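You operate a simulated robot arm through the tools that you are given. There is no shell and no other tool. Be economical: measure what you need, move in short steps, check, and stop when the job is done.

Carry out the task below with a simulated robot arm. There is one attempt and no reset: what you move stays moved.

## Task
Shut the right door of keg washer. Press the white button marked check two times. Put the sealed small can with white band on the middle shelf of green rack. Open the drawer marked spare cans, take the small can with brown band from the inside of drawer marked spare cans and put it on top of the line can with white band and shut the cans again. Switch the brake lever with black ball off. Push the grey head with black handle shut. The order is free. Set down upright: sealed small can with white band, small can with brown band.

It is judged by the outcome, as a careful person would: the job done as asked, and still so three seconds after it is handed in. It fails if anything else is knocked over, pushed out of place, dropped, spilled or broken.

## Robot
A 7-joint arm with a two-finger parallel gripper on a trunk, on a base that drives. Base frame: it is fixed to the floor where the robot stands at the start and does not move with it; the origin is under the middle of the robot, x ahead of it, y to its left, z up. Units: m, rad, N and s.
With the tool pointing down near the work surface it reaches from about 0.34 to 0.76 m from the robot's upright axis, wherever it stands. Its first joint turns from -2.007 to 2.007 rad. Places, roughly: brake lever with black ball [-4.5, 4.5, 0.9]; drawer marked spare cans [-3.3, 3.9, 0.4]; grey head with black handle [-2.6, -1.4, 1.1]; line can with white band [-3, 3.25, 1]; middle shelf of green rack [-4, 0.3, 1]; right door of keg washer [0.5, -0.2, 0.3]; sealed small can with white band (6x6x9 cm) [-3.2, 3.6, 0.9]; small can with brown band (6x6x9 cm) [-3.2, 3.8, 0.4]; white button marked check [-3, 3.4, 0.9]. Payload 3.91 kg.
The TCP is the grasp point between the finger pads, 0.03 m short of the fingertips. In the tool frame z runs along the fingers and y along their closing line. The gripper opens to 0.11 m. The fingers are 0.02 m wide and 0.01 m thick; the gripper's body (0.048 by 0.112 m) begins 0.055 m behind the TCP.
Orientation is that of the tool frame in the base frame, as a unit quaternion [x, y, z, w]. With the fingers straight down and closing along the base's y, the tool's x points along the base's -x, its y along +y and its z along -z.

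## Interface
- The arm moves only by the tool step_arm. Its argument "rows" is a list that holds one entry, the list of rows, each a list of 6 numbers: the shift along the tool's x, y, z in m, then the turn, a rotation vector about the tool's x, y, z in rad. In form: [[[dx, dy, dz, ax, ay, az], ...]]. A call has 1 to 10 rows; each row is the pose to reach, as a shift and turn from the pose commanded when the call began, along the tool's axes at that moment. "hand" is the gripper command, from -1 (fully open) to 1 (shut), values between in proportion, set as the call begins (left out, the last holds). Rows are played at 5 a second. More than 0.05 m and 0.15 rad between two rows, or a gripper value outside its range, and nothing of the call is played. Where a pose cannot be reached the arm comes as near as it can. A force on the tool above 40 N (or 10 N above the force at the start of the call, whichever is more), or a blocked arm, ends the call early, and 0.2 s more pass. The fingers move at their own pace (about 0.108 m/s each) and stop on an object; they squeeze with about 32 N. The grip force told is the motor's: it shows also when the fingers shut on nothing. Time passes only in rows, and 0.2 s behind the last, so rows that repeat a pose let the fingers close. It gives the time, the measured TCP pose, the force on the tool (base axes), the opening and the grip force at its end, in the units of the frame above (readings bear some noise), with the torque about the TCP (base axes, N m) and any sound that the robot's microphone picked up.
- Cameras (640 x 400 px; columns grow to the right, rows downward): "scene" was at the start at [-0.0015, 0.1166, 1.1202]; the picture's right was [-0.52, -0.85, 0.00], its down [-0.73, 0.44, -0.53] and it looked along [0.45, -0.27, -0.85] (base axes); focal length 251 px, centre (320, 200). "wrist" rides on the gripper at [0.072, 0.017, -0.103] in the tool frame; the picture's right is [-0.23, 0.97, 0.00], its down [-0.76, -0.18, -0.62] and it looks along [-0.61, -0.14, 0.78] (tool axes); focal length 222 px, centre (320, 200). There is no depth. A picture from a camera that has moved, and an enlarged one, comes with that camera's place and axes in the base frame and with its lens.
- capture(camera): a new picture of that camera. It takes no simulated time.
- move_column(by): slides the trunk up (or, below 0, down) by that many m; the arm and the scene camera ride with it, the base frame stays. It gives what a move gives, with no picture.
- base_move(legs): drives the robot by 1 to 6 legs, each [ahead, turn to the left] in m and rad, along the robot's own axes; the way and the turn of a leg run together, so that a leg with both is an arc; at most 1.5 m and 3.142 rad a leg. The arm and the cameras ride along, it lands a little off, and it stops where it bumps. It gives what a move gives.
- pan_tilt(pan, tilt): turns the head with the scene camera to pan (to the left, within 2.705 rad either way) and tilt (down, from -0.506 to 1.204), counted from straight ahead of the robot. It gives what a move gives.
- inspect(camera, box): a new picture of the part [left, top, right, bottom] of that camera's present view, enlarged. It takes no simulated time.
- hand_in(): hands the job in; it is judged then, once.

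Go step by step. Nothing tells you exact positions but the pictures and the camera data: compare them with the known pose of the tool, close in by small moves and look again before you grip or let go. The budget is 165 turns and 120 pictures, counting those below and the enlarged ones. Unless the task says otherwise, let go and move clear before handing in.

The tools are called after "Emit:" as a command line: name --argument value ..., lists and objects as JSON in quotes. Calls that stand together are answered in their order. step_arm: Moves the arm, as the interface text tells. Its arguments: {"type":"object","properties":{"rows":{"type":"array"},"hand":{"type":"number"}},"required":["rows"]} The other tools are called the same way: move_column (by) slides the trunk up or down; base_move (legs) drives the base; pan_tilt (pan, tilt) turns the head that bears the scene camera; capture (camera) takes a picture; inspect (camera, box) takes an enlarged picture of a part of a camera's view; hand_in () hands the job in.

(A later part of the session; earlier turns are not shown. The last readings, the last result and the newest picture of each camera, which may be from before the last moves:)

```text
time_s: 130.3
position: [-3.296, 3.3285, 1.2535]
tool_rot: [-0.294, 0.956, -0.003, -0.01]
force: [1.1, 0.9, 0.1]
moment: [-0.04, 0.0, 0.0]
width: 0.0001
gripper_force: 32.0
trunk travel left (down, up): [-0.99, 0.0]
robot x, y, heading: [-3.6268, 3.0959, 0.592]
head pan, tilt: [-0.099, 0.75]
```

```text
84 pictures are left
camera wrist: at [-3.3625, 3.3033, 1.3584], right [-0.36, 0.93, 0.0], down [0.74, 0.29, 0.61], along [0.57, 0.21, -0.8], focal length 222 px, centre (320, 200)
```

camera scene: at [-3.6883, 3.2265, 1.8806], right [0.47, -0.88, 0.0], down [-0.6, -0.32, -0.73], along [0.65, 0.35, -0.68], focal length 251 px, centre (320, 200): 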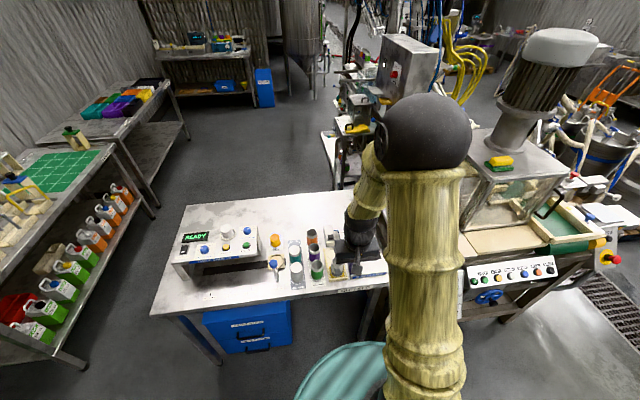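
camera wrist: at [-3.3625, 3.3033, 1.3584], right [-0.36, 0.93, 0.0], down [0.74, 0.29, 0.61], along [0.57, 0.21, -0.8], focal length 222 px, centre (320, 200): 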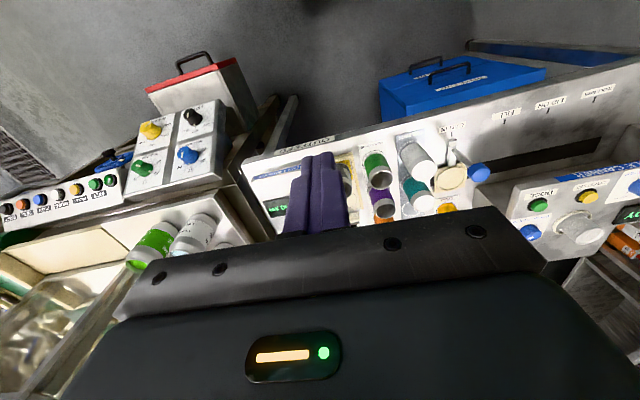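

I'll zoom in on the can area from both cameras.

Emit:
inspect --camera "scene" --box '[160, 200, 400, 350]'

Emit:
inspect --camera "wrist" --box '[240, 80, 480, 230]'

```text
2.67 times, centred on (280, 275) of scene
camera zoom: at [-3.6883, 3.2265, 1.8806], right [0.47, -0.88, 0.0], down [-0.6, -0.32, -0.73], along [0.65, 0.35, -0.68], focal length 670 px, centre (427, 0)
```

zoom: 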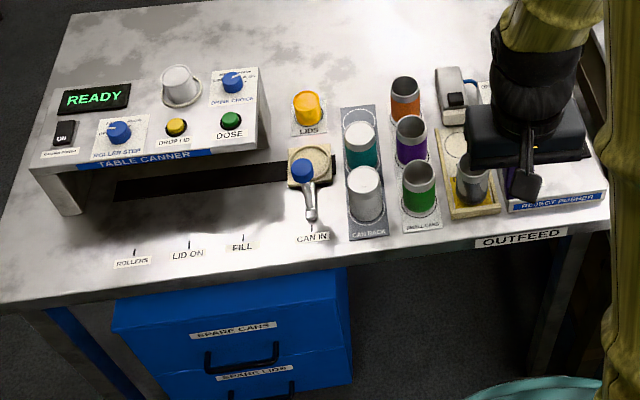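

```text
2.67 times, centred on (360, 155) of wrist
camera zoom: at [-3.3625, 3.3033, 1.3584], right [-0.36, 0.93, 0.0], down [0.74, 0.29, 0.61], along [0.57, 0.21, -0.8], focal length 592 px, centre (213, 320)
```

zoom: 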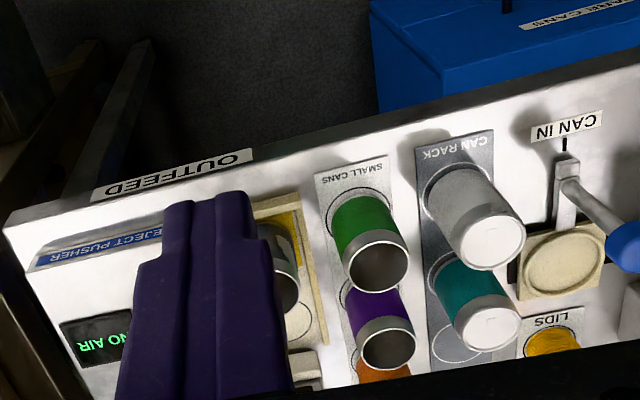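

The sealed white can is at about (-3.224,3.585), top z≈0.96. I'll swing the gripper right to uncover the check panel.

Emit:
step_arm --rows '[[[0.01, -0.045, 0, 0, 0, 0], [0.02, -0.09, 0, 0, 0, 0], [0.03, -0.135, 0, 0, 0, 0], [0.04, -0.18, 0, 0, 0, 0], [0.05, -0.225, 0, 0, 0, 0], [0.06, -0.27, 0, 0, 0, 0]]]' --hand -0.3

Emit:
inspect --camera "scene" --box '[270, 180, 470, 330]'

Emit:
capture --camera "wrist"

```text
time_s: 131.7
position: [-3.1895, 3.0678, 1.254]
tool_rot: [-0.294, 0.956, -0.002, -0.01]
force: [0.8, -0.8, 0.6]
moment: [0.03, 0.0, 0.03]
width: 0.0715
gripper_force: 0.1
trunk travel left (down, up): [-0.99, 0.0]
robot x, y, heading: [-3.6289, 3.094, 0.59]
head pan, tilt: [-0.099, 0.75]
```

```text
2.67 times, centred on (370, 255) of scene
camera zoom: at [-3.6874, 3.2242, 1.8807], right [0.47, -0.88, 0.0], down [-0.6, -0.32, -0.73], along [0.64, 0.35, -0.68], focal length 670 px, centre (187, 53)
```

zoom: 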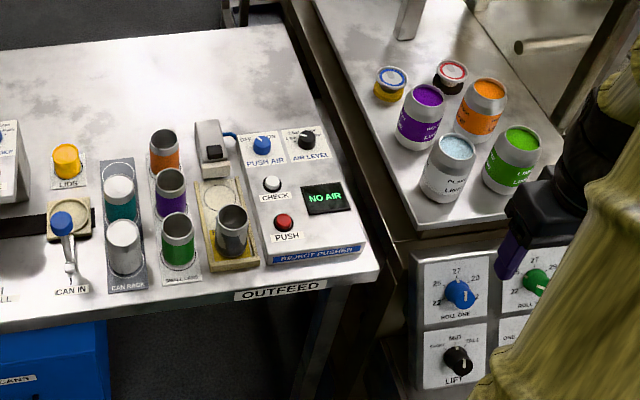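

```text
80 pictures are left
camera wrist: at [-3.2558, 3.0421, 1.3586], right [-0.36, 0.93, 0.0], down [0.74, 0.29, 0.61], along [0.57, 0.22, -0.79], focal length 222 px, centre (320, 200)
```

wrist: 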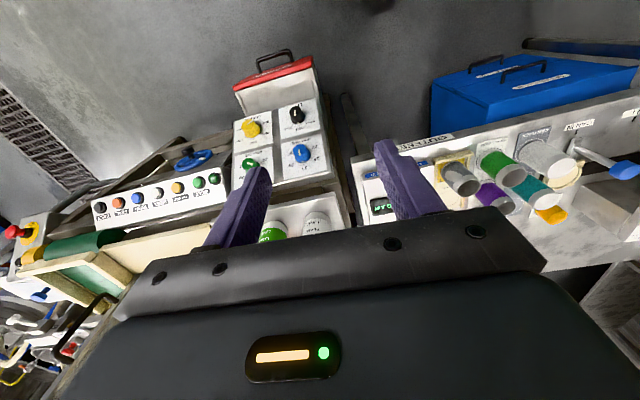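

The check button is at about (-3.008,3.43). I'll move the closed fingers above it and look.

Emit:
step_arm --rows '[[[-0.039, 0.022, 0, 0, 0, 0], [-0.078, 0.044, 0, 0, 0, 0], [-0.117, 0.066, 0, 0, 0, 0], [-0.156, 0.088, 0, 0, 0, 0], [-0.195, 0.11, 0, 0, 0, 0], [-0.234, 0.132, 0, 0, 0, 0], [-0.273, 0.154, 0, 0, 0, 0], [-0.312, 0.175, 0, 0, 0, 0], [-0.354, 0.197, 0, 0, 0, 0]]]' --hand 1

Emit:
step_arm --rows '[[[0, 0, 0.045, 0, 0, 0], [0, 0, 0.09, 0, 0, 0], [0, 0, 0.135, 0, 0, 0], [0, 0, 0.18, 0, 0, 0], [0, 0, 0.22, 0, 0, 0]]]'

Emit:
inspect --camera "scene" --box '[270, 180, 470, 330]'

Emit:
capture --camera "wrist"

```text
time_s: 133.7
position: [-3.0065, 3.4349, 1.2478]
tool_rot: [-0.293, 0.956, -0.003, -0.011]
force: [-0.3, -0.7, 0.0]
moment: [-0.02, 0.03, 0.02]
width: 0.0
gripper_force: 32.0
trunk travel left (down, up): [-0.99, 0.0]
robot x, y, heading: [-3.6256, 3.093, 0.593]
head pan, tilt: [-0.099, 0.75]
```

```text
time_s: 134.9
position: [-3.0137, 3.4315, 1.0247]
tool_rot: [-0.294, 0.956, -0.003, -0.009]
force: [0.5, 0.6, 0.4]
moment: [0.02, 0.01, -0.01]
width: 0.0
gripper_force: 32.1
trunk travel left (down, up): [-0.99, 0.0]
robot x, y, heading: [-3.6292, 3.0922, 0.584]
head pan, tilt: [-0.099, 0.75]
```

```text
2.67 times, centred on (370, 255) of scene
camera zoom: at [-3.6873, 3.2269, 1.8806], right [0.47, -0.88, 0.0], down [-0.6, -0.32, -0.73], along [0.64, 0.34, -0.68], focal length 670 px, centre (187, 53)
```

zoom: 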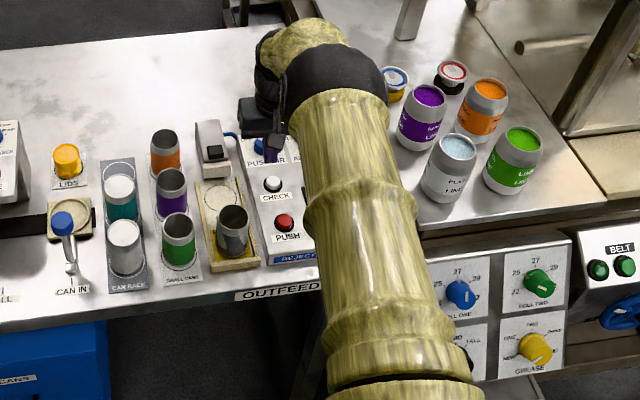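

```text
78 pictures are left
camera wrist: at [-3.0804, 3.4066, 1.129], right [-0.36, 0.93, -0.01], down [0.74, 0.29, 0.61], along [0.57, 0.21, -0.79], focal length 222 px, centre (320, 200)
```

wrist: 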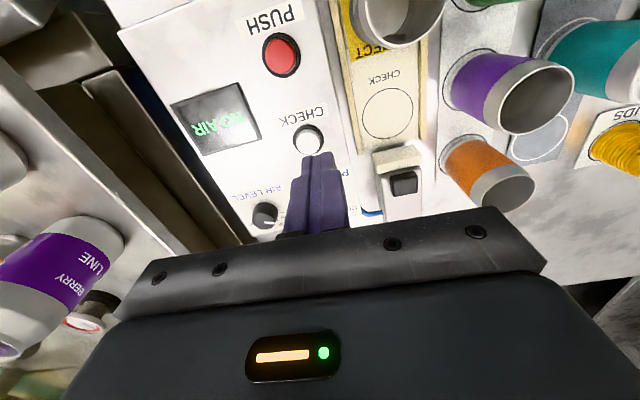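

Button triangulates to (-2.983,3.427,0.889). I'll align and descend just above it.

Emit:
step_arm --rows '[[[-0.023, -0.021, 0, 0, 0, 0], [-0.023, -0.021, 0.04, 0, 0, 0], [-0.023, -0.021, 0.075, 0, 0, 0], [-0.023, -0.021, 0.085, 0, 0, 0]]]'

Emit:
inspect --camera "wrist" --box '[220, 60, 420, 210]'

```text
time_s: 135.9
position: [-2.9956, 3.4188, 0.9457]
tool_rot: [-0.293, 0.956, -0.005, -0.011]
force: [-0.3, -0.3, 0.0]
moment: [0.03, -0.02, -0.02]
width: 0.0
gripper_force: 32.3
out of reach, approached as far as the arm can: row 3, 4
trunk travel left (down, up): [-0.99, 0.0]
robot x, y, heading: [-3.6261, 3.0968, 0.584]
head pan, tilt: [-0.099, 0.75]
```

```text
2.67 times, centred on (320, 135) of wrist
camera zoom: at [-3.0628, 3.3944, 1.0506], right [-0.36, 0.93, -0.01], down [0.74, 0.29, 0.61], along [0.57, 0.21, -0.8], focal length 592 px, centre (320, 373)
```

zoom: 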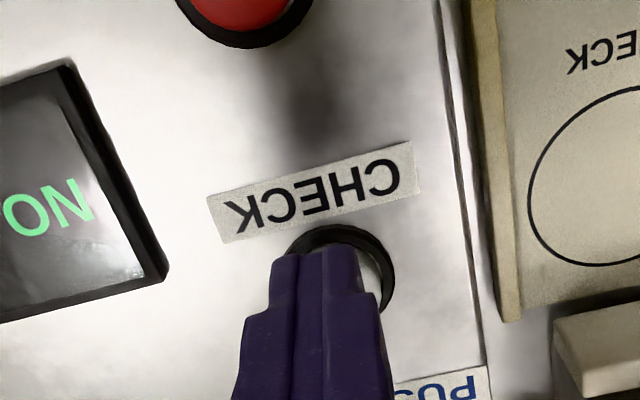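

The arm is at its reach limit here; I'll lift the arm and lower the trunk for a better posture.

Emit:
step_arm --rows '[[[0, 0, -0.045, 0, 0, 0], [0, 0, -0.09, 0, 0, 0], [0, 0, -0.135, 0, 0, 0], [0, 0, -0.18, 0, 0, 0], [0, 0, -0.225, 0, 0, 0], [0, 0, -0.27, 0, 0, 0], [0, 0, -0.31, 0, 0, 0]]]'

Emit:
move_column --by -0.3

```text
time_s: 137.5
position: [-2.9597, 3.4422, 1.2613]
tool_rot: [-0.294, 0.956, -0.003, -0.011]
force: [-0.6, 0.5, -0.8]
moment: [0.01, -0.01, -0.02]
width: 0.0
gripper_force: 31.9
out of reach, approached as far as the arm can: row 1, 2, 3, 4, 5, 6, 7
trunk travel left (down, up): [-0.99, 0.0]
robot x, y, heading: [-3.626, 3.0948, 0.593]
head pan, tilt: [-0.099, 0.75]
```

```text
time_s: 140.5
position: [-2.9587, 3.4413, 0.9602]
tool_rot: [-0.294, 0.956, -0.004, -0.011]
force: [0.9, 0.5, 0.6]
moment: [-0.03, 0.0, 0.02]
width: 0.0
gripper_force: 31.9
trunk travel left (down, up): [-0.69, 0.3]
robot x, y, heading: [-3.6253, 3.0912, 0.591]
head pan, tilt: [-0.099, 0.75]
```

Emit:
step_arm --rows '[[[0.028, 0.002, 0, 0, 0, 0], [0.028, 0.002, 0, 0, 0, 0]]]'

Emit:
inspect --camera "wrist" --box '[220, 60, 420, 210]'

```text
time_s: 141.1
position: [-2.9576, 3.4417, 0.9606]
tool_rot: [-0.294, 0.956, -0.003, -0.012]
force: [-0.4, 0.9, 0.2]
moment: [-0.02, -0.02, 0.0]
width: 0.0001
gripper_force: 32.4
out of reach, approached as far as the arm can: row 1, 2
trunk travel left (down, up): [-0.69, 0.3]
robot x, y, heading: [-3.6269, 3.0948, 0.591]
head pan, tilt: [-0.099, 0.75]
```

```text
2.67 times, centred on (320, 135) of wrist
camera zoom: at [-3.0244, 3.4173, 1.0647], right [-0.36, 0.93, -0.01], down [0.74, 0.29, 0.6], along [0.57, 0.21, -0.8], focal length 592 px, centre (320, 373)
```

zoom: 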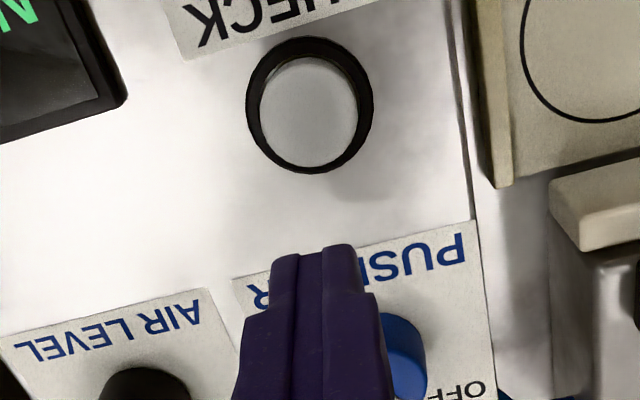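

Emit:
step_arm --rows '[[[0.01, 0, -0.03, 0, 0, 0], [0.02, 0, -0.03, 0, 0, 0], [0.03, 0, -0.03, 0, 0, 0]]]'

```text
time_s: 141.9
position: [-2.9601, 3.4367, 0.9918]
tool_rot: [-0.295, 0.956, -0.004, -0.011]
force: [0.0, -0.2, 0.1]
moment: [-0.02, -0.02, 0.02]
width: 0.0
gripper_force: 31.5
out of reach, approached as far as the arm can: row 1, 2, 3
trunk travel left (down, up): [-0.69, 0.3]
robot x, y, heading: [-3.6248, 3.0975, 0.588]
head pan, tilt: [-0.099, 0.75]
```

Emit:
step_arm --rows '[[[0.015, 0, 0, 0, 0, 0], [0.03, 0, 0, 0, 0, 0]]]'

```text
time_s: 142.5
position: [-2.9596, 3.4338, 0.9976]
tool_rot: [-0.294, 0.956, -0.004, -0.012]
force: [0.6, -0.4, 0.4]
moment: [0.01, 0.01, 0.01]
width: 0.0
gripper_force: 31.8
out of reach, approached as far as the arm can: row 1, 2
trunk travel left (down, up): [-0.69, 0.3]
robot x, y, heading: [-3.6273, 3.0942, 0.588]
head pan, tilt: [-0.099, 0.75]
```

Emit:
step_arm --rows '[[[0.03, 0, -0.03, 0, 0, 0], [0.06, 0, -0.06, 0, 0, 0], [0.1, 0, -0.06, 0, 0, 0]]]'

Emit:
capture --camera "scene"

```text
time_s: 143.3
position: [-2.9662, 3.409, 1.0838]
tool_rot: [-0.294, 0.956, -0.003, -0.012]
force: [-0.4, -0.3, -0.5]
moment: [0.04, 0.01, 0.01]
width: 0.0
gripper_force: 32.0
out of reach, approached as far as the arm can: row 1, 2, 3
trunk travel left (down, up): [-0.69, 0.3]
robot x, y, heading: [-3.6272, 3.094, 0.589]
head pan, tilt: [-0.099, 0.75]
```

```text
75 pictures are left
camera scene: at [-3.6881, 3.2256, 1.5806], right [0.47, -0.88, 0.0], down [-0.6, -0.32, -0.73], along [0.64, 0.35, -0.68], focal length 251 px, centre (320, 200)
```

scene: 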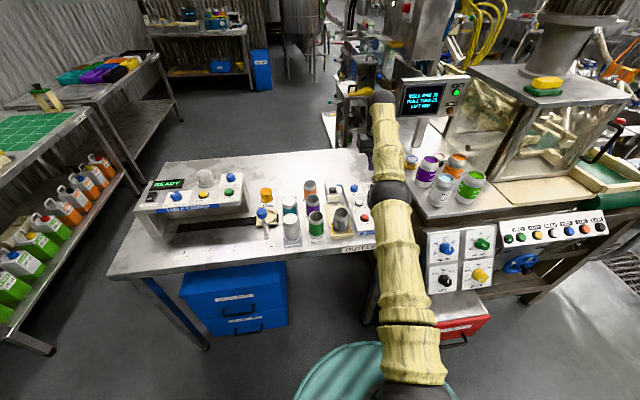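

The arm is fully extended upward. I'll raise the trunk a bit and bring the arm lower relative to it.

Emit:
move_column --by 0.16

Emit:
step_arm --rows '[[[0, 0, 0.04, 0, 0, 0], [0, 0, 0.08, 0, 0, 0], [0, 0, 0.12, 0, 0, 0], [0, 0, 0.16, 0, 0, 0]]]'

```text
time_s: 145.2
position: [-2.965, 3.4084, 1.2433]
tool_rot: [-0.293, 0.956, -0.004, -0.013]
force: [-0.7, 0.4, -1.0]
moment: [-0.01, 0.02, -0.02]
width: 0.0001
gripper_force: 31.3
trunk travel left (down, up): [-0.85, 0.14]
robot x, y, heading: [-3.6239, 3.0913, 0.593]
head pan, tilt: [-0.099, 0.75]
```

```text
time_s: 146.2
position: [-2.944, 3.4193, 1.0808]
tool_rot: [-0.294, 0.956, -0.003, -0.013]
force: [-0.1, 0.1, 0.8]
moment: [-0.03, 0.0, 0.01]
width: 0.0001
gripper_force: 31.8
out of reach, approached as far as the arm can: row 1, 2, 3, 4
trunk travel left (down, up): [-0.85, 0.14]
robot x, y, heading: [-3.6285, 3.0967, 0.587]
head pan, tilt: [-0.099, 0.75]
```

Emit:
step_arm --rows '[[[0.04, 0, 0, 0, 0, 0], [0.08, 0, 0, 0, 0, 0], [0.12, 0, 0, 0, 0, 0]]]'

```text
time_s: 147.0
position: [-2.9399, 3.4072, 1.0857]
tool_rot: [-0.294, 0.956, -0.004, -0.012]
force: [-0.2, -0.1, -0.2]
moment: [0.01, 0.01, 0.01]
width: 0.0
gripper_force: 32.2
out of reach, approached as far as the arm can: row 1, 2, 3
trunk travel left (down, up): [-0.85, 0.14]
robot x, y, heading: [-3.6265, 3.0963, 0.583]
head pan, tilt: [-0.099, 0.75]
```

Emit:
step_arm --rows '[[[0.05, 0, 0, 0, 0, 0], [0.09, 0, -0.03, 0, 0, 0], [0.13, 0, -0.03, 0, 0, 0], [0.17, 0, -0.03, 0, 0, 0], [0.21, 0, -0.03, 0, 0, 0]]]'

```text
time_s: 148.2
position: [-2.9249, 3.3555, 1.1472]
tool_rot: [-0.294, 0.956, -0.003, -0.013]
force: [-1.3, 0.1, 0.4]
moment: [0.03, 0.0, -0.02]
width: 0.0
gripper_force: 31.9
out of reach, approached as far as the arm can: row 1, 2, 3, 4, 5
trunk travel left (down, up): [-0.85, 0.14]
robot x, y, heading: [-3.6257, 3.0938, 0.591]
head pan, tilt: [-0.099, 0.75]
```

The arm is stuck straight (singular). I'll tilt the tool to unbend it.

Emit:
step_arm --rows '[[[0, 0, 0, 0, -0.12, 0], [0, 0, 0, 0, -0.24, 0], [0, 0, 0, 0, -0.36, 0], [0, 0, 0, 0, -0.48, 0], [0, 0, 0, 0, -0.6, 0]]]'

Emit:
capture --camera "scene"

```text
time_s: 149.4
position: [-2.815, 3.3907, 1.156]
tool_rot: [-0.281, 0.917, 0.084, 0.271]
force: [-0.4, -0.5, -0.2]
moment: [0.0, 0.03, 0.0]
width: 0.0
gripper_force: 31.7
out of reach, approached as far as the arm can: row 1, 2, 3, 4, 5
trunk travel left (down, up): [-0.85, 0.14]
robot x, y, heading: [-3.626, 3.0962, 0.585]
head pan, tilt: [-0.099, 0.75]
```

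```text
74 pictures are left
camera scene: at [-3.6876, 3.2259, 1.7406], right [0.47, -0.88, 0.0], down [-0.6, -0.32, -0.73], along [0.64, 0.34, -0.68], focal length 251 px, centre (320, 200)
```

scene: 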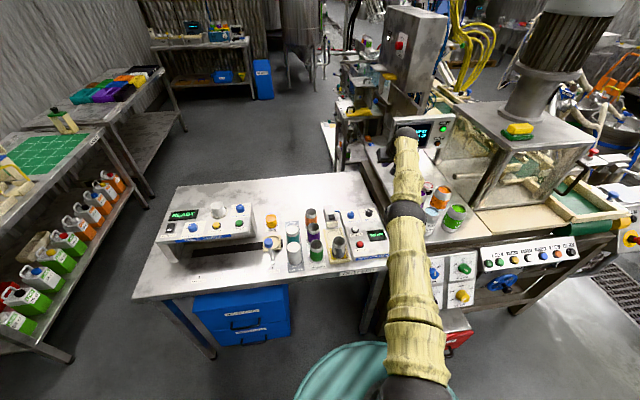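

I think my commanded pose drifted inward while the arm stayed straight; I'll command it back out to a reachable spot.

Emit:
step_arm --rows '[[[-0.046, 0, 0.011, 0, 0, 0], [-0.092, 0, 0.022, 0, 0, 0], [-0.138, 0, 0.033, 0, 0, 0], [-0.184, 0, 0.044, 0, 0, 0], [-0.23, 0, 0.055, 0, 0, 0], [-0.276, 0, 0.066, 0, 0, 0], [-0.322, 0, 0.077, 0, 0, 0], [-0.368, 0, 0.088, 0, 0, 0]]]'

```text
time_s: 151.2
position: [-2.8313, 3.4315, 1.2037]
tool_rot: [-0.282, 0.917, 0.083, 0.271]
force: [0.5, 0.7, -0.5]
moment: [-0.01, -0.01, 0.02]
width: 0.0001
gripper_force: 31.9
out of reach, approached as far as the arm can: row 1, 2, 3, 4, 5, 6, 7, 8
trunk travel left (down, up): [-0.85, 0.14]
robot x, y, heading: [-3.6265, 3.0916, 0.592]
head pan, tilt: [-0.099, 0.75]
```

Emit:
step_arm --rows '[[[0, 0, 0, 0, 0, 0], [0, 0, 0, 0, 0, 0], [0, 0, 0, 0, 0, 0]]]'

Emit:
pan_tilt --pan -0.6 --tilt 0.9

Emit:
capture --camera "scene"

```text
time_s: 152.0
position: [-2.8321, 3.4316, 1.2032]
tool_rot: [-0.282, 0.916, 0.084, 0.271]
force: [0.2, -0.1, -0.3]
moment: [0.04, 0.0, 0.0]
width: 0.0
gripper_force: 31.8
trunk travel left (down, up): [-0.85, 0.14]
robot x, y, heading: [-3.628, 3.0935, 0.588]
head pan, tilt: [-0.099, 0.75]
```

```text
time_s: 152.9
position: [-2.8301, 3.4304, 1.2033]
tool_rot: [-0.282, 0.916, 0.083, 0.271]
force: [-1.0, 0.2, 0.2]
moment: [0.02, 0.0, 0.02]
width: 0.0002
gripper_force: 32.1
trunk travel left (down, up): [-0.85, 0.14]
robot x, y, heading: [-3.626, 3.0924, 0.593]
head pan, tilt: [-0.6, 0.901]
```

```text
73 pictures are left
camera scene: at [-3.6856, 3.1867, 1.7287], right [-0.01, -1.0, 0.0], down [-0.78, 0.01, -0.62], along [0.62, -0.01, -0.78], focal length 251 px, centre (320, 200)
```

scene: 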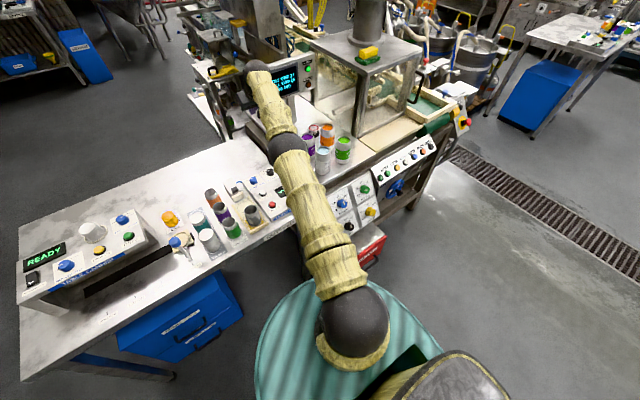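

Emit:
step_arm --rows '[[[0.02, 0, 0.03, 0, 0, 0], [0.04, 0, 0.06, 0, 0, 0], [0.06, 0, 0.09, 0, 0, 0], [0.08, 0, 0.12, 0, 0, 0], [0.1, 0, 0.13, 0, 0, 0]]]'

```text
time_s: 154.1
position: [-2.8265, 3.4264, 1.0409]
tool_rot: [-0.281, 0.917, 0.084, 0.271]
force: [-0.6, 0.7, 0.6]
moment: [-0.02, 0.02, 0.02]
width: 0.0
gripper_force: 32.3
out of reach, approached as far as the arm can: row 2, 5
trunk travel left (down, up): [-0.85, 0.14]
robot x, y, heading: [-3.6245, 3.09, 0.585]
head pan, tilt: [-0.6, 0.901]
```

Emit:
step_arm --rows '[[[0.017, 0, -0.011, 0, 0, 0], [0.034, 0, -0.022, 0, 0, 0], [0.051, 0, -0.033, 0, 0, 0], [0.068, 0, -0.044, 0, 0, 0]]]'

```text
time_s: 155.1
position: [-2.8202, 3.4086, 1.0352]
tool_rot: [-0.282, 0.917, 0.084, 0.27]
force: [0.5, -0.4, -0.4]
moment: [0.03, 0.0, 0.0]
width: 0.0
gripper_force: 32.1
out of reach, approached as far as the arm can: row 1, 2, 3, 4
trunk travel left (down, up): [-0.85, 0.14]
robot x, y, heading: [-3.6229, 3.0942, 0.593]
head pan, tilt: [-0.6, 0.901]
```

The elbow seems stuck on the over-extended side. I'll raise and back the robot into free space, then extend fully outward and down to pop it back to the normal bend.

Emit:
move_column --by 0.14

Emit:
base_move --legs '[[-0.7, 0]]'

Emit:
step_arm --rows '[[[-0.03, 0, 0.02, 0, 0, 0], [-0.06, 0, 0.04, 0, 0, 0], [-0.09, 0, 0.06, 0, 0, 0], [-0.12, 0, 0.08, 0, 0, 0]]]'

Emit:
step_arm --rows '[[[0.02, 0, 0.03, 0, 0, 0], [0.04, 0, 0.06, 0, 0, 0], [0.07, 0, 0.09, 0, 0, 0], [0.1, 0, 0.11, 0, 0, 0]]]'

Emit:
step_arm --rows '[[[0.03, 0, -0.01, 0, 0, 0], [0.06, 0, -0.02, 0, 0, 0], [0.09, 0, -0.03, 0, 0, 0]]]'

```text
time_s: 156.8
position: [-2.8208, 3.4076, 1.1755]
tool_rot: [-0.282, 0.917, 0.083, 0.271]
force: [-0.3, 0.9, 0.3]
moment: [-0.01, 0.0, 0.02]
width: 0.0
gripper_force: 31.5
trunk travel left (down, up): [-0.99, 0.0]
robot x, y, heading: [-3.6277, 3.0956, 0.585]
head pan, tilt: [-0.6, 0.901]
```

```text
time_s: 160.6
position: [-3.4019, 3.014, 1.1758]
tool_rot: [-0.278, 0.918, 0.082, 0.271]
force: [0.1, -0.2, 1.0]
moment: [-0.02, 0.0, 0.0]
width: 0.0
gripper_force: 31.8
trunk travel left (down, up): [-0.99, 0.0]
robot x, y, heading: [-4.2093, 2.7058, 0.583]
head pan, tilt: [-0.6, 0.901]
```

```text
time_s: 161.6
position: [-3.4091, 3.0444, 1.177]
tool_rot: [-0.278, 0.918, 0.082, 0.271]
force: [-0.2, -1.0, -0.2]
moment: [0.03, 0.03, 0.02]
width: 0.0
gripper_force: 31.6
out of reach, approached as far as the arm can: row 1, 2, 3, 4
trunk travel left (down, up): [-0.99, 0.0]
robot x, y, heading: [-4.2109, 2.7039, 0.582]
head pan, tilt: [-0.6, 0.901]
```

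```text
time_s: 162.6
position: [-3.4346, 3.0305, 1.029]
tool_rot: [-0.278, 0.918, 0.082, 0.272]
force: [0.4, 0.3, 0.8]
moment: [-0.03, 0.04, -0.04]
width: 0.0
gripper_force: 31.7
out of reach, approached as far as the arm can: row 1, 2, 3, 4
trunk travel left (down, up): [-0.99, 0.0]
robot x, y, heading: [-4.2089, 2.7053, 0.588]
head pan, tilt: [-0.6, 0.901]
```

```text
time_s: 163.6
position: [-3.4223, 2.9837, 1.0782]
tool_rot: [-0.257, 0.889, 0.067, 0.373]
force: [-0.3, 0.4, -0.4]
moment: [0.02, 0.01, -0.02]
width: 0.0
gripper_force: 31.3
out of reach, approached as far as the arm can: row 1, 2
trunk travel left (down, up): [-0.99, 0.0]
robot x, y, heading: [-4.2119, 2.7026, 0.581]
head pan, tilt: [-0.6, 0.901]
stopped in row 3: the arm was blocked; the commanded pose is now the measured one
```

Emit:
step_arm --rows '[[[0.025, 0, -0.02, 0, 0, 0], [0.05, 0, -0.04, 0, 0, 0], [0.075, 0, -0.06, 0, 0, 0], [0.1, 0, -0.08, 0, 0, 0]]]'

Emit:
pan_tilt --pan -0.3 --tilt 0.8

Emit:
capture --camera "scene"

```text
time_s: 164.6
position: [-3.5346, 2.9178, 1.0656]
tool_rot: [-0.257, 0.889, 0.068, 0.372]
force: [0.3, -1.3, -0.6]
moment: [0.0, -0.03, 0.0]
width: 0.0001
gripper_force: 32.0
trunk travel left (down, up): [-0.99, 0.0]
robot x, y, heading: [-4.2116, 2.7092, 0.586]
head pan, tilt: [-0.6, 0.901]
```

```text
time_s: 165.4
position: [-3.5328, 2.9183, 1.0668]
tool_rot: [-0.256, 0.889, 0.068, 0.373]
force: [-0.4, 1.0, -0.3]
moment: [0.01, -0.02, 0.01]
width: 0.0002
gripper_force: 32.1
trunk travel left (down, up): [-0.99, 0.0]
robot x, y, heading: [-4.209, 2.706, 0.583]
head pan, tilt: [-0.3, 0.799]
```

```text
72 pictures are left
camera scene: at [-4.2668, 2.8222, 1.8765], right [0.28, -0.96, 0.0], down [-0.69, -0.2, -0.7], along [0.67, 0.19, -0.72], focal length 251 px, centre (320, 200)
```

scene: 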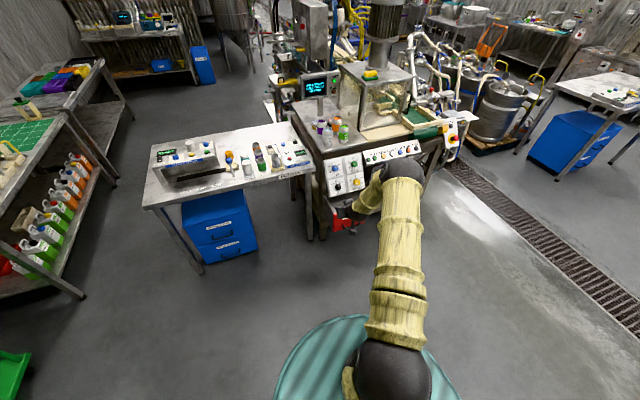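

The elbow is bent normally again. I'll restore the vertical tool while pulling in.

Emit:
step_arm --rows '[[[0.02, 0, -0.02, -0.0143, 0.1287, -0.003], [0.04, 0, -0.04, -0.0287, 0.2573, -0.006], [0.06, 0, -0.06, -0.043, 0.386, -0.009], [0.08, 0, -0.08, -0.0573, 0.5147, -0.012], [0.1, 0, -0.1, -0.0717, 0.643, -0.015], [0.11, 0, -0.12, -0.086, 0.772, -0.018]]]'

```text
time_s: 166.8
position: [-3.675, 2.8352, 1.0752]
tool_rot: [-0.287, 0.958, 0.0, 0.0]
force: [-0.1, 0.5, 1.1]
moment: [-0.01, 0.04, -0.01]
width: 0.0002
gripper_force: 32.5
trunk travel left (down, up): [-0.99, 0.0]
robot x, y, heading: [-4.2103, 2.7033, 0.582]
head pan, tilt: [-0.3, 0.799]
```

Now center the arm, raise it, and drive to a closer stance for button, cans and line.

Emit:
step_arm --rows '[[[0.01, 0.03, -0.03, 0, 0, 0], [0.02, 0.06, -0.06, 0, 0, 0], [0.03, 0.09, -0.09, 0, 0, 0], [0.04, 0.12, -0.12, 0, 0, 0], [0.05, 0.15, -0.15, 0, 0, 0], [0.06, 0.184, -0.17, 0, 0, 0]]]'

Emit:
base_move --legs '[[0, -0.087], [0.806, 0], [0, 0.088]]'

Emit:
move_column --by -0.12

Emit:
pan_tilt --pan -0.1 --tilt 0.85

Emit:
capture --camera "scene"

```text
time_s: 168.2
position: [-3.829, 2.9558, 1.2417]
tool_rot: [-0.287, 0.958, 0.0, 0.0]
force: [-0.3, -0.4, 0.5]
moment: [-0.03, -0.04, 0.01]
width: 0.0003
gripper_force: 32.5
trunk travel left (down, up): [-0.99, 0.0]
robot x, y, heading: [-4.2085, 2.7057, 0.587]
head pan, tilt: [-0.3, 0.799]
```

```text
time_s: 173.6
position: [-3.102, 3.3359, 1.2418]
tool_rot: [-0.281, 0.96, 0.0, 0.0]
force: [0.0, 0.9, 0.6]
moment: [-0.01, -0.05, 0.02]
width: 0.0
gripper_force: 31.8
trunk travel left (down, up): [-0.99, 0.0]
robot x, y, heading: [-3.4844, 3.0899, 0.576]
head pan, tilt: [-0.3, 0.799]
```

```text
time_s: 175.1
position: [-3.1015, 3.3361, 1.1222]
tool_rot: [-0.281, 0.96, 0.0, -0.001]
force: [0.0, -0.1, -0.1]
moment: [0.0, -0.02, -0.03]
width: 0.0001
gripper_force: 32.3
trunk travel left (down, up): [-0.87, 0.12]
robot x, y, heading: [-3.4869, 3.0865, 0.573]
head pan, tilt: [-0.3, 0.799]
```

```text
time_s: 175.8
position: [-3.1014, 3.3345, 1.1219]
tool_rot: [-0.28, 0.96, 0.0, 0.0]
force: [0.7, -0.2, -0.2]
moment: [-0.01, 0.03, 0.01]
width: 0.0
gripper_force: 31.7
trunk travel left (down, up): [-0.87, 0.12]
robot x, y, heading: [-3.4865, 3.089, 0.578]
head pan, tilt: [-0.099, 0.85]
```

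```text
71 pictures are left
camera scene: at [-3.5519, 3.2219, 1.7525], right [0.46, -0.89, 0.0], down [-0.67, -0.34, -0.66], along [0.59, 0.3, -0.75], focal length 251 px, centre (320, 200)
```

scene: 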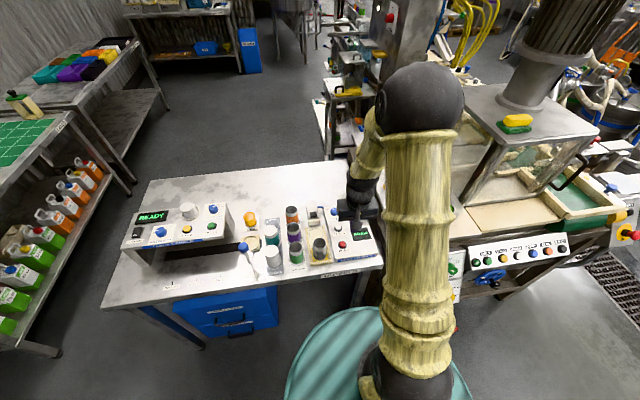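

Emit:
step_arm --rows '[[[-0.045, 0.004, 0, 0, 0, 0], [-0.09, 0.008, 0, 0, 0, 0], [-0.13, 0.012, 0, 0, 0, 0], [-0.149, 0.014, 0.03, 0, 0, 0], [-0.149, 0.014, 0.07, 0, 0, 0], [-0.149, 0.014, 0.11, 0, 0, 0], [-0.149, 0.014, 0.15, 0, 0, 0], [-0.149, 0.014, 0.175, 0, 0, 0]]]'

Emit:
inspect --camera "wrist" --box '[220, 60, 420, 210]'

```text
time_s: 177.6
position: [-2.983, 3.4266, 0.9445]
tool_rot: [-0.281, 0.96, 0.001, 0.0]
force: [0.9, -0.6, 0.6]
moment: [-0.01, 0.02, 0.01]
width: 0.0002
gripper_force: 32.1
trunk travel left (down, up): [-0.87, 0.12]
robot x, y, heading: [-3.4897, 3.0918, 0.573]
head pan, tilt: [-0.099, 0.85]
```

```text
2.67 times, centred on (320, 135) of wrist
camera zoom: at [-3.0522, 3.4024, 1.0477], right [-0.33, 0.94, 0.0], down [0.74, 0.26, 0.62], along [0.59, 0.21, -0.78], focal length 592 px, centre (320, 373)
```

zoom: 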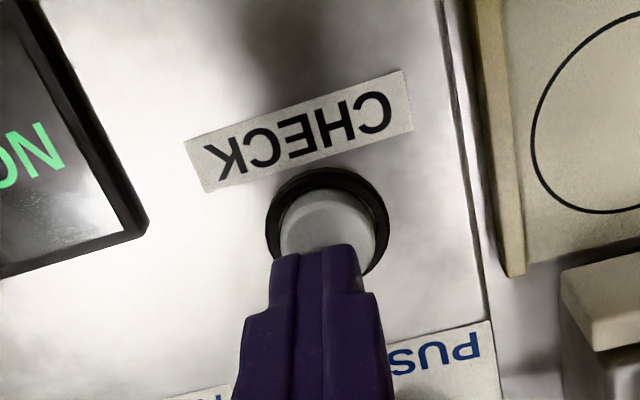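

Aligned over the button. Press once slowly.

Emit:
step_arm --rows '[[[0, 0, 0.015, 0, 0, 0], [0, 0, 0.022, 0, 0, 0], [0, 0, 0.028, 0, 0, 0], [0, 0, 0.032, 0, 0, 0]]]'

```text
time_s: 178.3
position: [-2.983, 3.4284, 0.9324]
tool_rot: [-0.282, 0.959, 0.003, 0.009]
force: [-26.1, -17.6, 169.8]
moment: [-0.39, 0.46, -0.03]
width: 0.0001
gripper_force: 31.6
trunk travel left (down, up): [-0.87, 0.12]
robot x, y, heading: [-3.4894, 3.0962, 0.571]
head pan, tilt: [-0.099, 0.85]
heard: click
stopped in row 3: the force on the tool passed its limit (the readings are from after the stop); the commanded pose is now the measured one
```

A click was heard (one press), bottomed hard. I'll withdraw and look.

Emit:
step_arm --rows '[[[0, 0, -0.01, 0, 0, 0], [0, 0, -0.02, 0, 0, 0], [0, 0, -0.02, 0, 0, 0]]]'

Emit:
capture --camera "wrist"

```text
time_s: 179.1
position: [-2.9819, 3.4281, 0.944]
tool_rot: [-0.281, 0.96, 0.001, 0.002]
force: [-0.2, 0.6, 0.3]
moment: [-0.01, 0.01, -0.02]
width: 0.0
gripper_force: 32.3
trunk travel left (down, up): [-0.87, 0.12]
robot x, y, heading: [-3.4904, 3.0926, 0.579]
head pan, tilt: [-0.099, 0.85]
```

```text
69 pictures are left
camera wrist: at [-3.0518, 3.4028, 1.0464], right [-0.33, 0.94, 0.0], down [0.73, 0.26, 0.63], along [0.59, 0.21, -0.78], focal length 222 px, centre (320, 200)
```

wrist: 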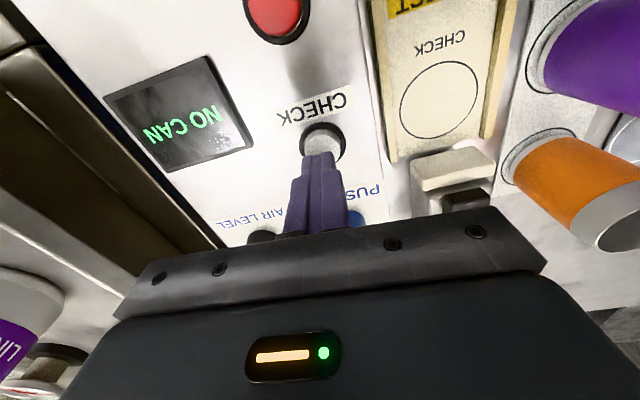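

The display changed to "NO CAN": first press registered. Second press, more finely.

Emit:
step_arm --rows '[[[0, 0, 0.006, 0, 0, 0], [0, 0, 0.009, 0, 0, 0], [0, 0, 0.012, 0, 0, 0], [0, 0, 0.014, 0, 0, 0]]]'

```text
time_s: 180.1
position: [-2.9825, 3.4298, 0.9326]
tool_rot: [-0.281, 0.96, 0.001, 0.004]
force: [-4.3, 0.0, 15.7]
moment: [-0.06, 0.19, -0.02]
width: 0.0001
gripper_force: 32.2
trunk travel left (down, up): [-0.87, 0.12]
robot x, y, heading: [-3.4888, 3.0919, 0.574]
head pan, tilt: [-0.099, 0.85]
heard: click
```

Second click heard. Retract, and check the display and line cans.

Emit:
step_arm --rows '[[[0, 0, -0.03, 0, 0, 0], [0, 0, -0.075, 0, 0, 0], [0, 0, -0.12, 0, 0, 0], [0, 0, -0.165, 0, 0, 0], [0.04, 0, -0.19, 0, 0, 0], [0.085, 0, -0.2, 0, 0, 0], [0.13, 0, -0.2, 0, 0, 0]]]'

Emit:
pan_tilt --pan -0.3 --tilt 0.85

Emit:
capture --camera "wrist"

Emit:
inspect --camera "scene" --box '[220, 140, 460, 290]'

```text
time_s: 181.7
position: [-3.094, 3.3563, 1.1309]
tool_rot: [-0.281, 0.96, 0.002, 0.004]
force: [-0.4, 0.1, 0.0]
moment: [0.0, -0.01, 0.0]
width: 0.0
gripper_force: 32.1
trunk travel left (down, up): [-0.87, 0.12]
robot x, y, heading: [-3.4865, 3.0922, 0.571]
head pan, tilt: [-0.099, 0.85]
```

```text
time_s: 182.4
position: [-3.092, 3.3569, 1.1295]
tool_rot: [-0.281, 0.96, 0.001, 0.004]
force: [0.5, -0.2, 0.4]
moment: [-0.05, 0.02, 0.02]
width: 0.0
gripper_force: 32.1
trunk travel left (down, up): [-0.87, 0.12]
robot x, y, heading: [-3.4889, 3.0914, 0.574]
head pan, tilt: [-0.3, 0.85]
```

```text
68 pictures are left
camera wrist: at [-3.1621, 3.3318, 1.2323], right [-0.33, 0.94, 0.0], down [0.73, 0.26, 0.63], along [0.59, 0.21, -0.78], focal length 222 px, centre (320, 200)
```

wrist: 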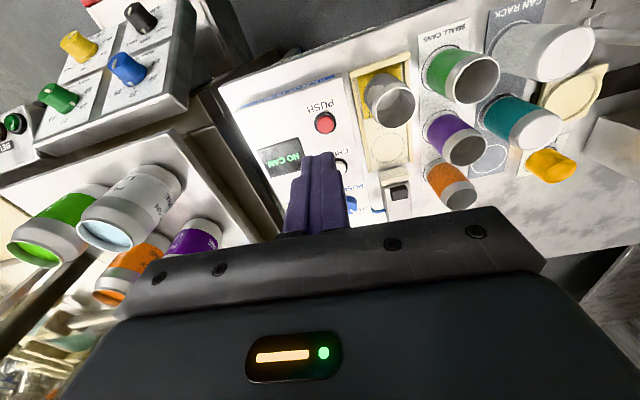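

```text
2.67 times, centred on (340, 215) of scene
camera zoom: at [-3.5464, 3.2075, 1.7525], right [0.27, -0.96, 0.0], down [-0.72, -0.2, -0.66], along [0.64, 0.18, -0.75], focal length 670 px, centre (267, 160)
```

zoom: 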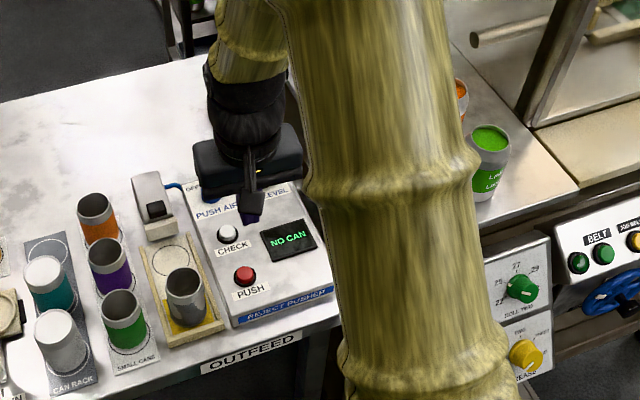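

The second press registered. Next is the drawer: I'll stand back in front of the blue drawer unit and look at it.

Emit:
base_move --legs '[[-0.5, 0], [0, 1.25], [0.57, 0], [0, -1.21]]'

Emit:
move_column --by -0.4

Emit:
pan_tilt --pan 0.0 --tilt 0.7

Emit:
capture --camera "scene"

```text
time_s: 194.6
position: [-3.7003, 3.6678, 1.1297]
tool_rot: [-0.307, 0.952, 0.001, 0.003]
force: [-0.3, 0.4, -0.1]
moment: [-0.01, 0.02, 0.01]
width: 0.0
gripper_force: 32.1
trunk travel left (down, up): [-0.87, 0.12]
robot x, y, heading: [-4.0788, 3.3803, 0.626]
head pan, tilt: [-0.3, 0.85]
```

```text
time_s: 198.4
position: [-3.6979, 3.6676, 0.731]
tool_rot: [-0.307, 0.952, 0.001, 0.003]
force: [0.2, -0.9, 0.0]
moment: [0.02, -0.03, 0.01]
width: 0.0001
gripper_force: 32.4
trunk travel left (down, up): [-0.47, 0.52]
robot x, y, heading: [-4.0785, 3.3829, 0.627]
head pan, tilt: [-0.3, 0.85]
```

```text
time_s: 199.2
position: [-3.6987, 3.6682, 0.7305]
tool_rot: [-0.307, 0.952, 0.001, 0.003]
force: [-0.1, 0.1, 0.1]
moment: [0.0, 0.02, 0.0]
width: 0.0
gripper_force: 32.0
trunk travel left (down, up): [-0.47, 0.52]
robot x, y, heading: [-4.082, 3.3804, 0.627]
head pan, tilt: [0.0, 0.7]
```

```text
66 pictures are left
camera scene: at [-4.1487, 3.5191, 1.3648], right [0.59, -0.81, 0.0], down [-0.52, -0.38, -0.76], along [0.62, 0.45, -0.64], focal length 251 px, centre (320, 200)
```

scene: 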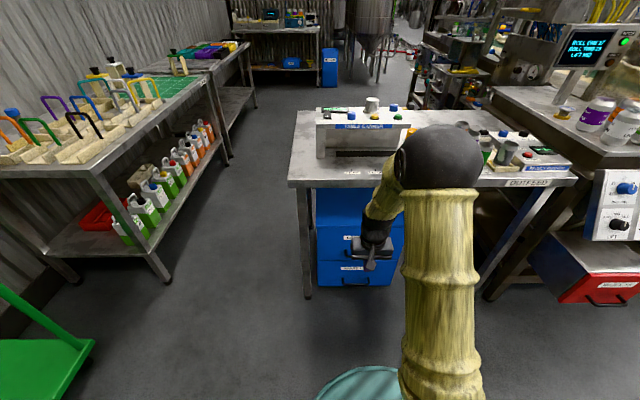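

Emit:
step_arm --rows '[[[0.0, -0.045, -0.01, 0, 0, 0], [0, -0.09, -0.02, 0, 0, 0], [0, -0.135, -0.03, 0, 0, 0], [0, -0.18, -0.04, 0, 0, 0], [0, -0.225, -0.05, 0, 0, 0]]]'

Emit:
inspect --camera "scene" --box '[270, 150, 430, 310]'

Emit:
capture --camera "wrist"

```text
time_s: 200.4
position: [-3.566, 3.4838, 0.7801]
tool_rot: [-0.309, 0.951, 0.001, 0.004]
force: [0.1, -0.4, -1.1]
moment: [-0.01, 0.01, -0.01]
width: 0.0
gripper_force: 31.9
trunk travel left (down, up): [-0.47, 0.52]
robot x, y, heading: [-4.0794, 3.3801, 0.629]
head pan, tilt: [0.0, 0.7]
```

```text
2.50 times, centred on (350, 230) of scene
camera zoom: at [-4.1487, 3.5191, 1.3648], right [0.59, -0.81, 0.0], down [-0.52, -0.38, -0.76], along [0.62, 0.45, -0.64], focal length 628 px, centre (245, 125)
```

zoom: 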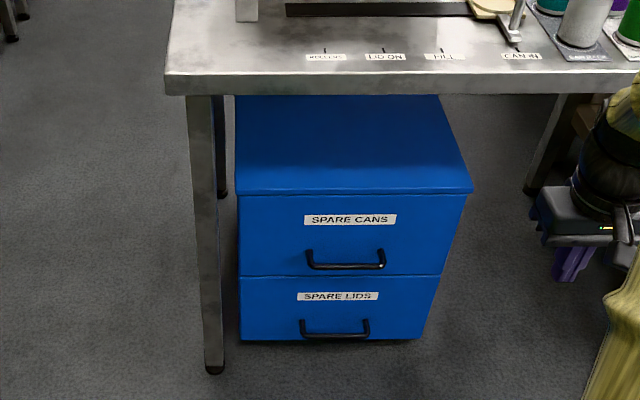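

```text
64 pictures are left
camera wrist: at [-3.6339, 3.4544, 0.8832], right [-0.39, 0.92, 0.0], down [0.72, 0.3, 0.63], along [0.58, 0.24, -0.78], focal length 222 px, centre (320, 200)
```

wrist: 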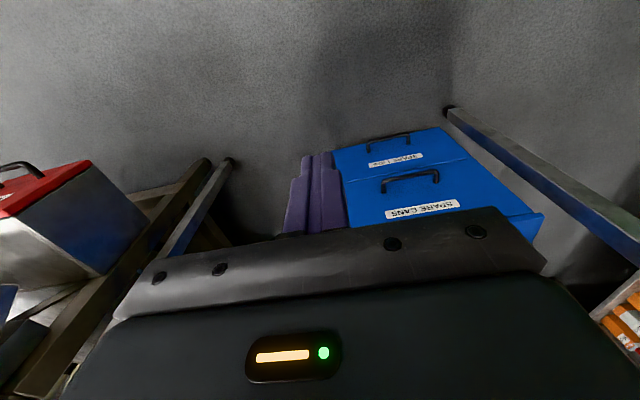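

The "Spare cans" handle is at about (-3.40,3.81,0.35), with the bench overhanging ~11 cm. I'll bring the tool horizontal and roll it so the fingers close vertically on the bar.

Emit:
step_arm --rows '[[[-0.01, 0.017, 0, 0, -0.15, 0], [-0.02, 0.034, 0, 0, -0.3, 0], [-0.03, 0.051, 0, 0, -0.45, 0], [-0.04, 0.068, 0, 0, -0.6, 0], [-0.05, 0.085, 0, 0, -0.75, 0], [-0.06, 0.102, 0, 0, -0.9, 0], [-0.07, 0.119, 0, 0, -1.05, 0], [-0.08, 0.136, 0, 0, -1.2, 0], [-0.09, 0.153, 0, 0, -1.35, 0], [-0.1, 0.17, 0, 0, -1.5, 0]]]'

Emit:
step_arm --rows '[[[0, 0, 0, 0, -0.07, 0]]]'

Emit:
step_arm --rows '[[[0, 0, 0, 0, 0, 0.15], [0, 0, 0, 0, 0, 0.3], [0, 0, 0, 0, 0, 0.45], [0, 0, 0, 0, 0, 0.6], [0, 0, 0, 0, 0, 0.75], [0, 0, 0, 0, 0, 0.9], [0, 0, 0, 0, 0, 1.05], [0, 0, 0, 0, 0, 1.2], [0, 0, 0, 0, 0, 1.35], [0, 0, 0, 0, 0, 1.5]]]' --hand 0.2

```text
time_s: 202.6
position: [-3.5849, 3.6841, 0.7798]
tool_rot: [-0.225, 0.694, 0.212, 0.65]
force: [0.2, 0.4, -0.1]
moment: [-0.03, 0.01, 0.01]
width: 0.0002
gripper_force: 32.5
trunk travel left (down, up): [-0.47, 0.52]
robot x, y, heading: [-4.0814, 3.3815, 0.627]
head pan, tilt: [0.0, 0.7]
```

```text
time_s: 203.0
position: [-3.5851, 3.6825, 0.7802]
tool_rot: [-0.217, 0.67, 0.219, 0.675]
force: [0.2, -0.7, -0.5]
moment: [0.0, -0.03, -0.02]
width: 0.0002
gripper_force: 32.2
trunk travel left (down, up): [-0.47, 0.52]
robot x, y, heading: [-4.0806, 3.3836, 0.628]
head pan, tilt: [0.0, 0.7]
```

```text
time_s: 205.2
position: [-3.5841, 3.6828, 0.7809]
tool_rot: [0.299, 0.638, 0.621, 0.344]
force: [0.1, 0.3, 0.4]
moment: [0.03, 0.0, 0.0]
width: 0.0442
gripper_force: 0.0
trunk travel left (down, up): [-0.47, 0.52]
robot x, y, heading: [-4.0782, 3.377, 0.631]
head pan, tilt: [0.0, 0.7]
```

Emit:
move_column --by -0.4

Emit:
capture --camera "wrist"

Emit:
capture --camera "scene"

```text
time_s: 209.1
position: [-3.5848, 3.6823, 0.3804]
tool_rot: [0.298, 0.639, 0.62, 0.345]
force: [-0.8, -0.9, 0.3]
moment: [0.03, 0.01, -0.01]
width: 0.0441
gripper_force: 0.1
trunk travel left (down, up): [-0.07, 0.92]
robot x, y, heading: [-4.0815, 3.3811, 0.631]
head pan, tilt: [0.0, 0.7]
```

```text
63 pictures are left
camera wrist: at [-3.711, 3.6812, 0.3917], right [0.09, -0.13, 0.99], down [-0.05, -0.99, -0.13], along [0.99, -0.04, -0.09], focal length 222 px, centre (320, 200)
```

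wrist: 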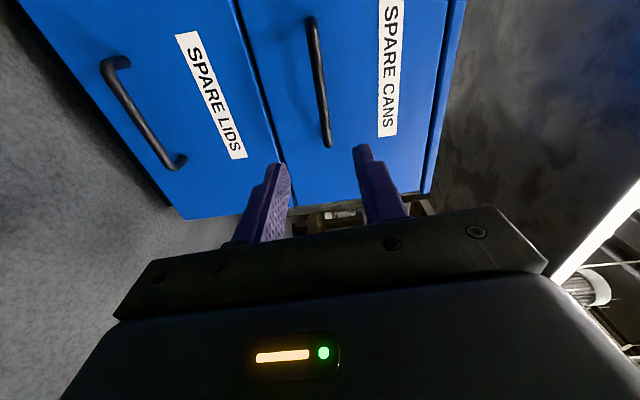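

```text
62 pictures are left
camera scene: at [-4.1488, 3.5191, 0.9648], right [0.59, -0.81, 0.0], down [-0.52, -0.38, -0.76], along [0.62, 0.45, -0.64], focal length 251 px, centre (320, 200)
```

scene: 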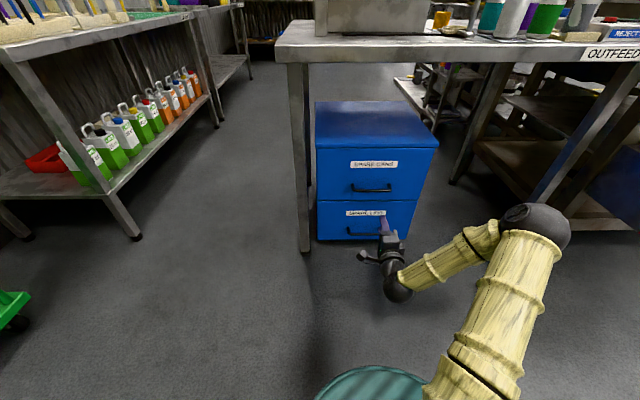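

The gripper is level with and centred on the handle. I'll drive in and check before gripping.

Emit:
base_move --legs '[[0.17, 0]]'

Emit:
capture --camera "wrist"

```text
time_s: 210.5
position: [-3.4488, 3.7837, 0.3816]
tool_rot: [0.298, 0.64, 0.62, 0.343]
force: [0.1, 0.4, 0.2]
moment: [0.01, -0.02, 0.02]
width: 0.044
gripper_force: 0.1
trunk travel left (down, up): [-0.07, 0.92]
robot x, y, heading: [-3.9409, 3.48, 0.634]
head pan, tilt: [0.0, 0.7]
```

```text
61 pictures are left
camera wrist: at [-3.5752, 3.7824, 0.3917], right [0.09, -0.13, 0.99], down [-0.05, -0.99, -0.13], along [0.99, -0.04, -0.09], focal length 222 px, centre (320, 200)
```

wrist: 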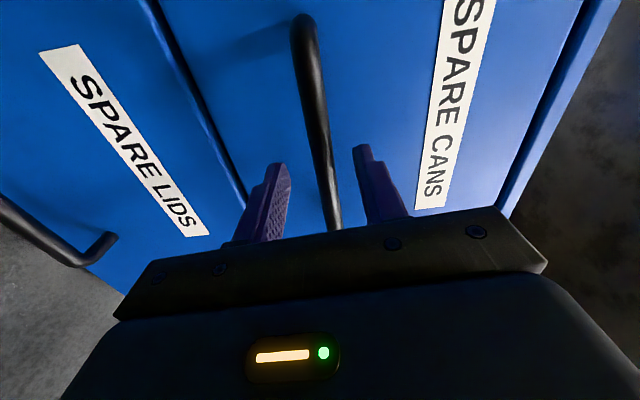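

The bar lies between the fingers. Advance 5 cm and grip.

Emit:
step_arm --rows '[[[0, 0, 0.02, 0, 0, 0], [0, 0, 0.035, 0, 0, 0], [0, 0, 0.05, 0, 0, 0]]]'

Emit:
step_arm --rows '[[[0, 0, 0, 0, 0, 0], [0, 0, 0, 0, 0, 0], [0, 0, 0, 0, 0, 0]]]' --hand 1

```text
time_s: 211.2
position: [-3.4232, 3.8013, 0.3797]
tool_rot: [0.298, 0.641, 0.619, 0.342]
force: [-8.7, -7.5, 4.0]
moment: [-0.14, 0.17, 0.06]
width: 0.042
gripper_force: 0.0
trunk travel left (down, up): [-0.07, 0.92]
robot x, y, heading: [-3.9442, 3.4807, 0.631]
head pan, tilt: [0.0, 0.7]
stopped in row 3: the force on the tool passed its limit (the readings are from after the stop); the commanded pose is now the measured one
```

```text
time_s: 212.0
position: [-3.4227, 3.8007, 0.3833]
tool_rot: [0.297, 0.638, 0.622, 0.343]
force: [-19.5, -16.4, 29.8]
moment: [-0.52, 1.26, 0.15]
width: 0.0165
gripper_force: 31.7
trunk travel left (down, up): [-0.07, 0.92]
robot x, y, heading: [-3.94, 3.4812, 0.633]
head pan, tilt: [0.0, 0.7]
```

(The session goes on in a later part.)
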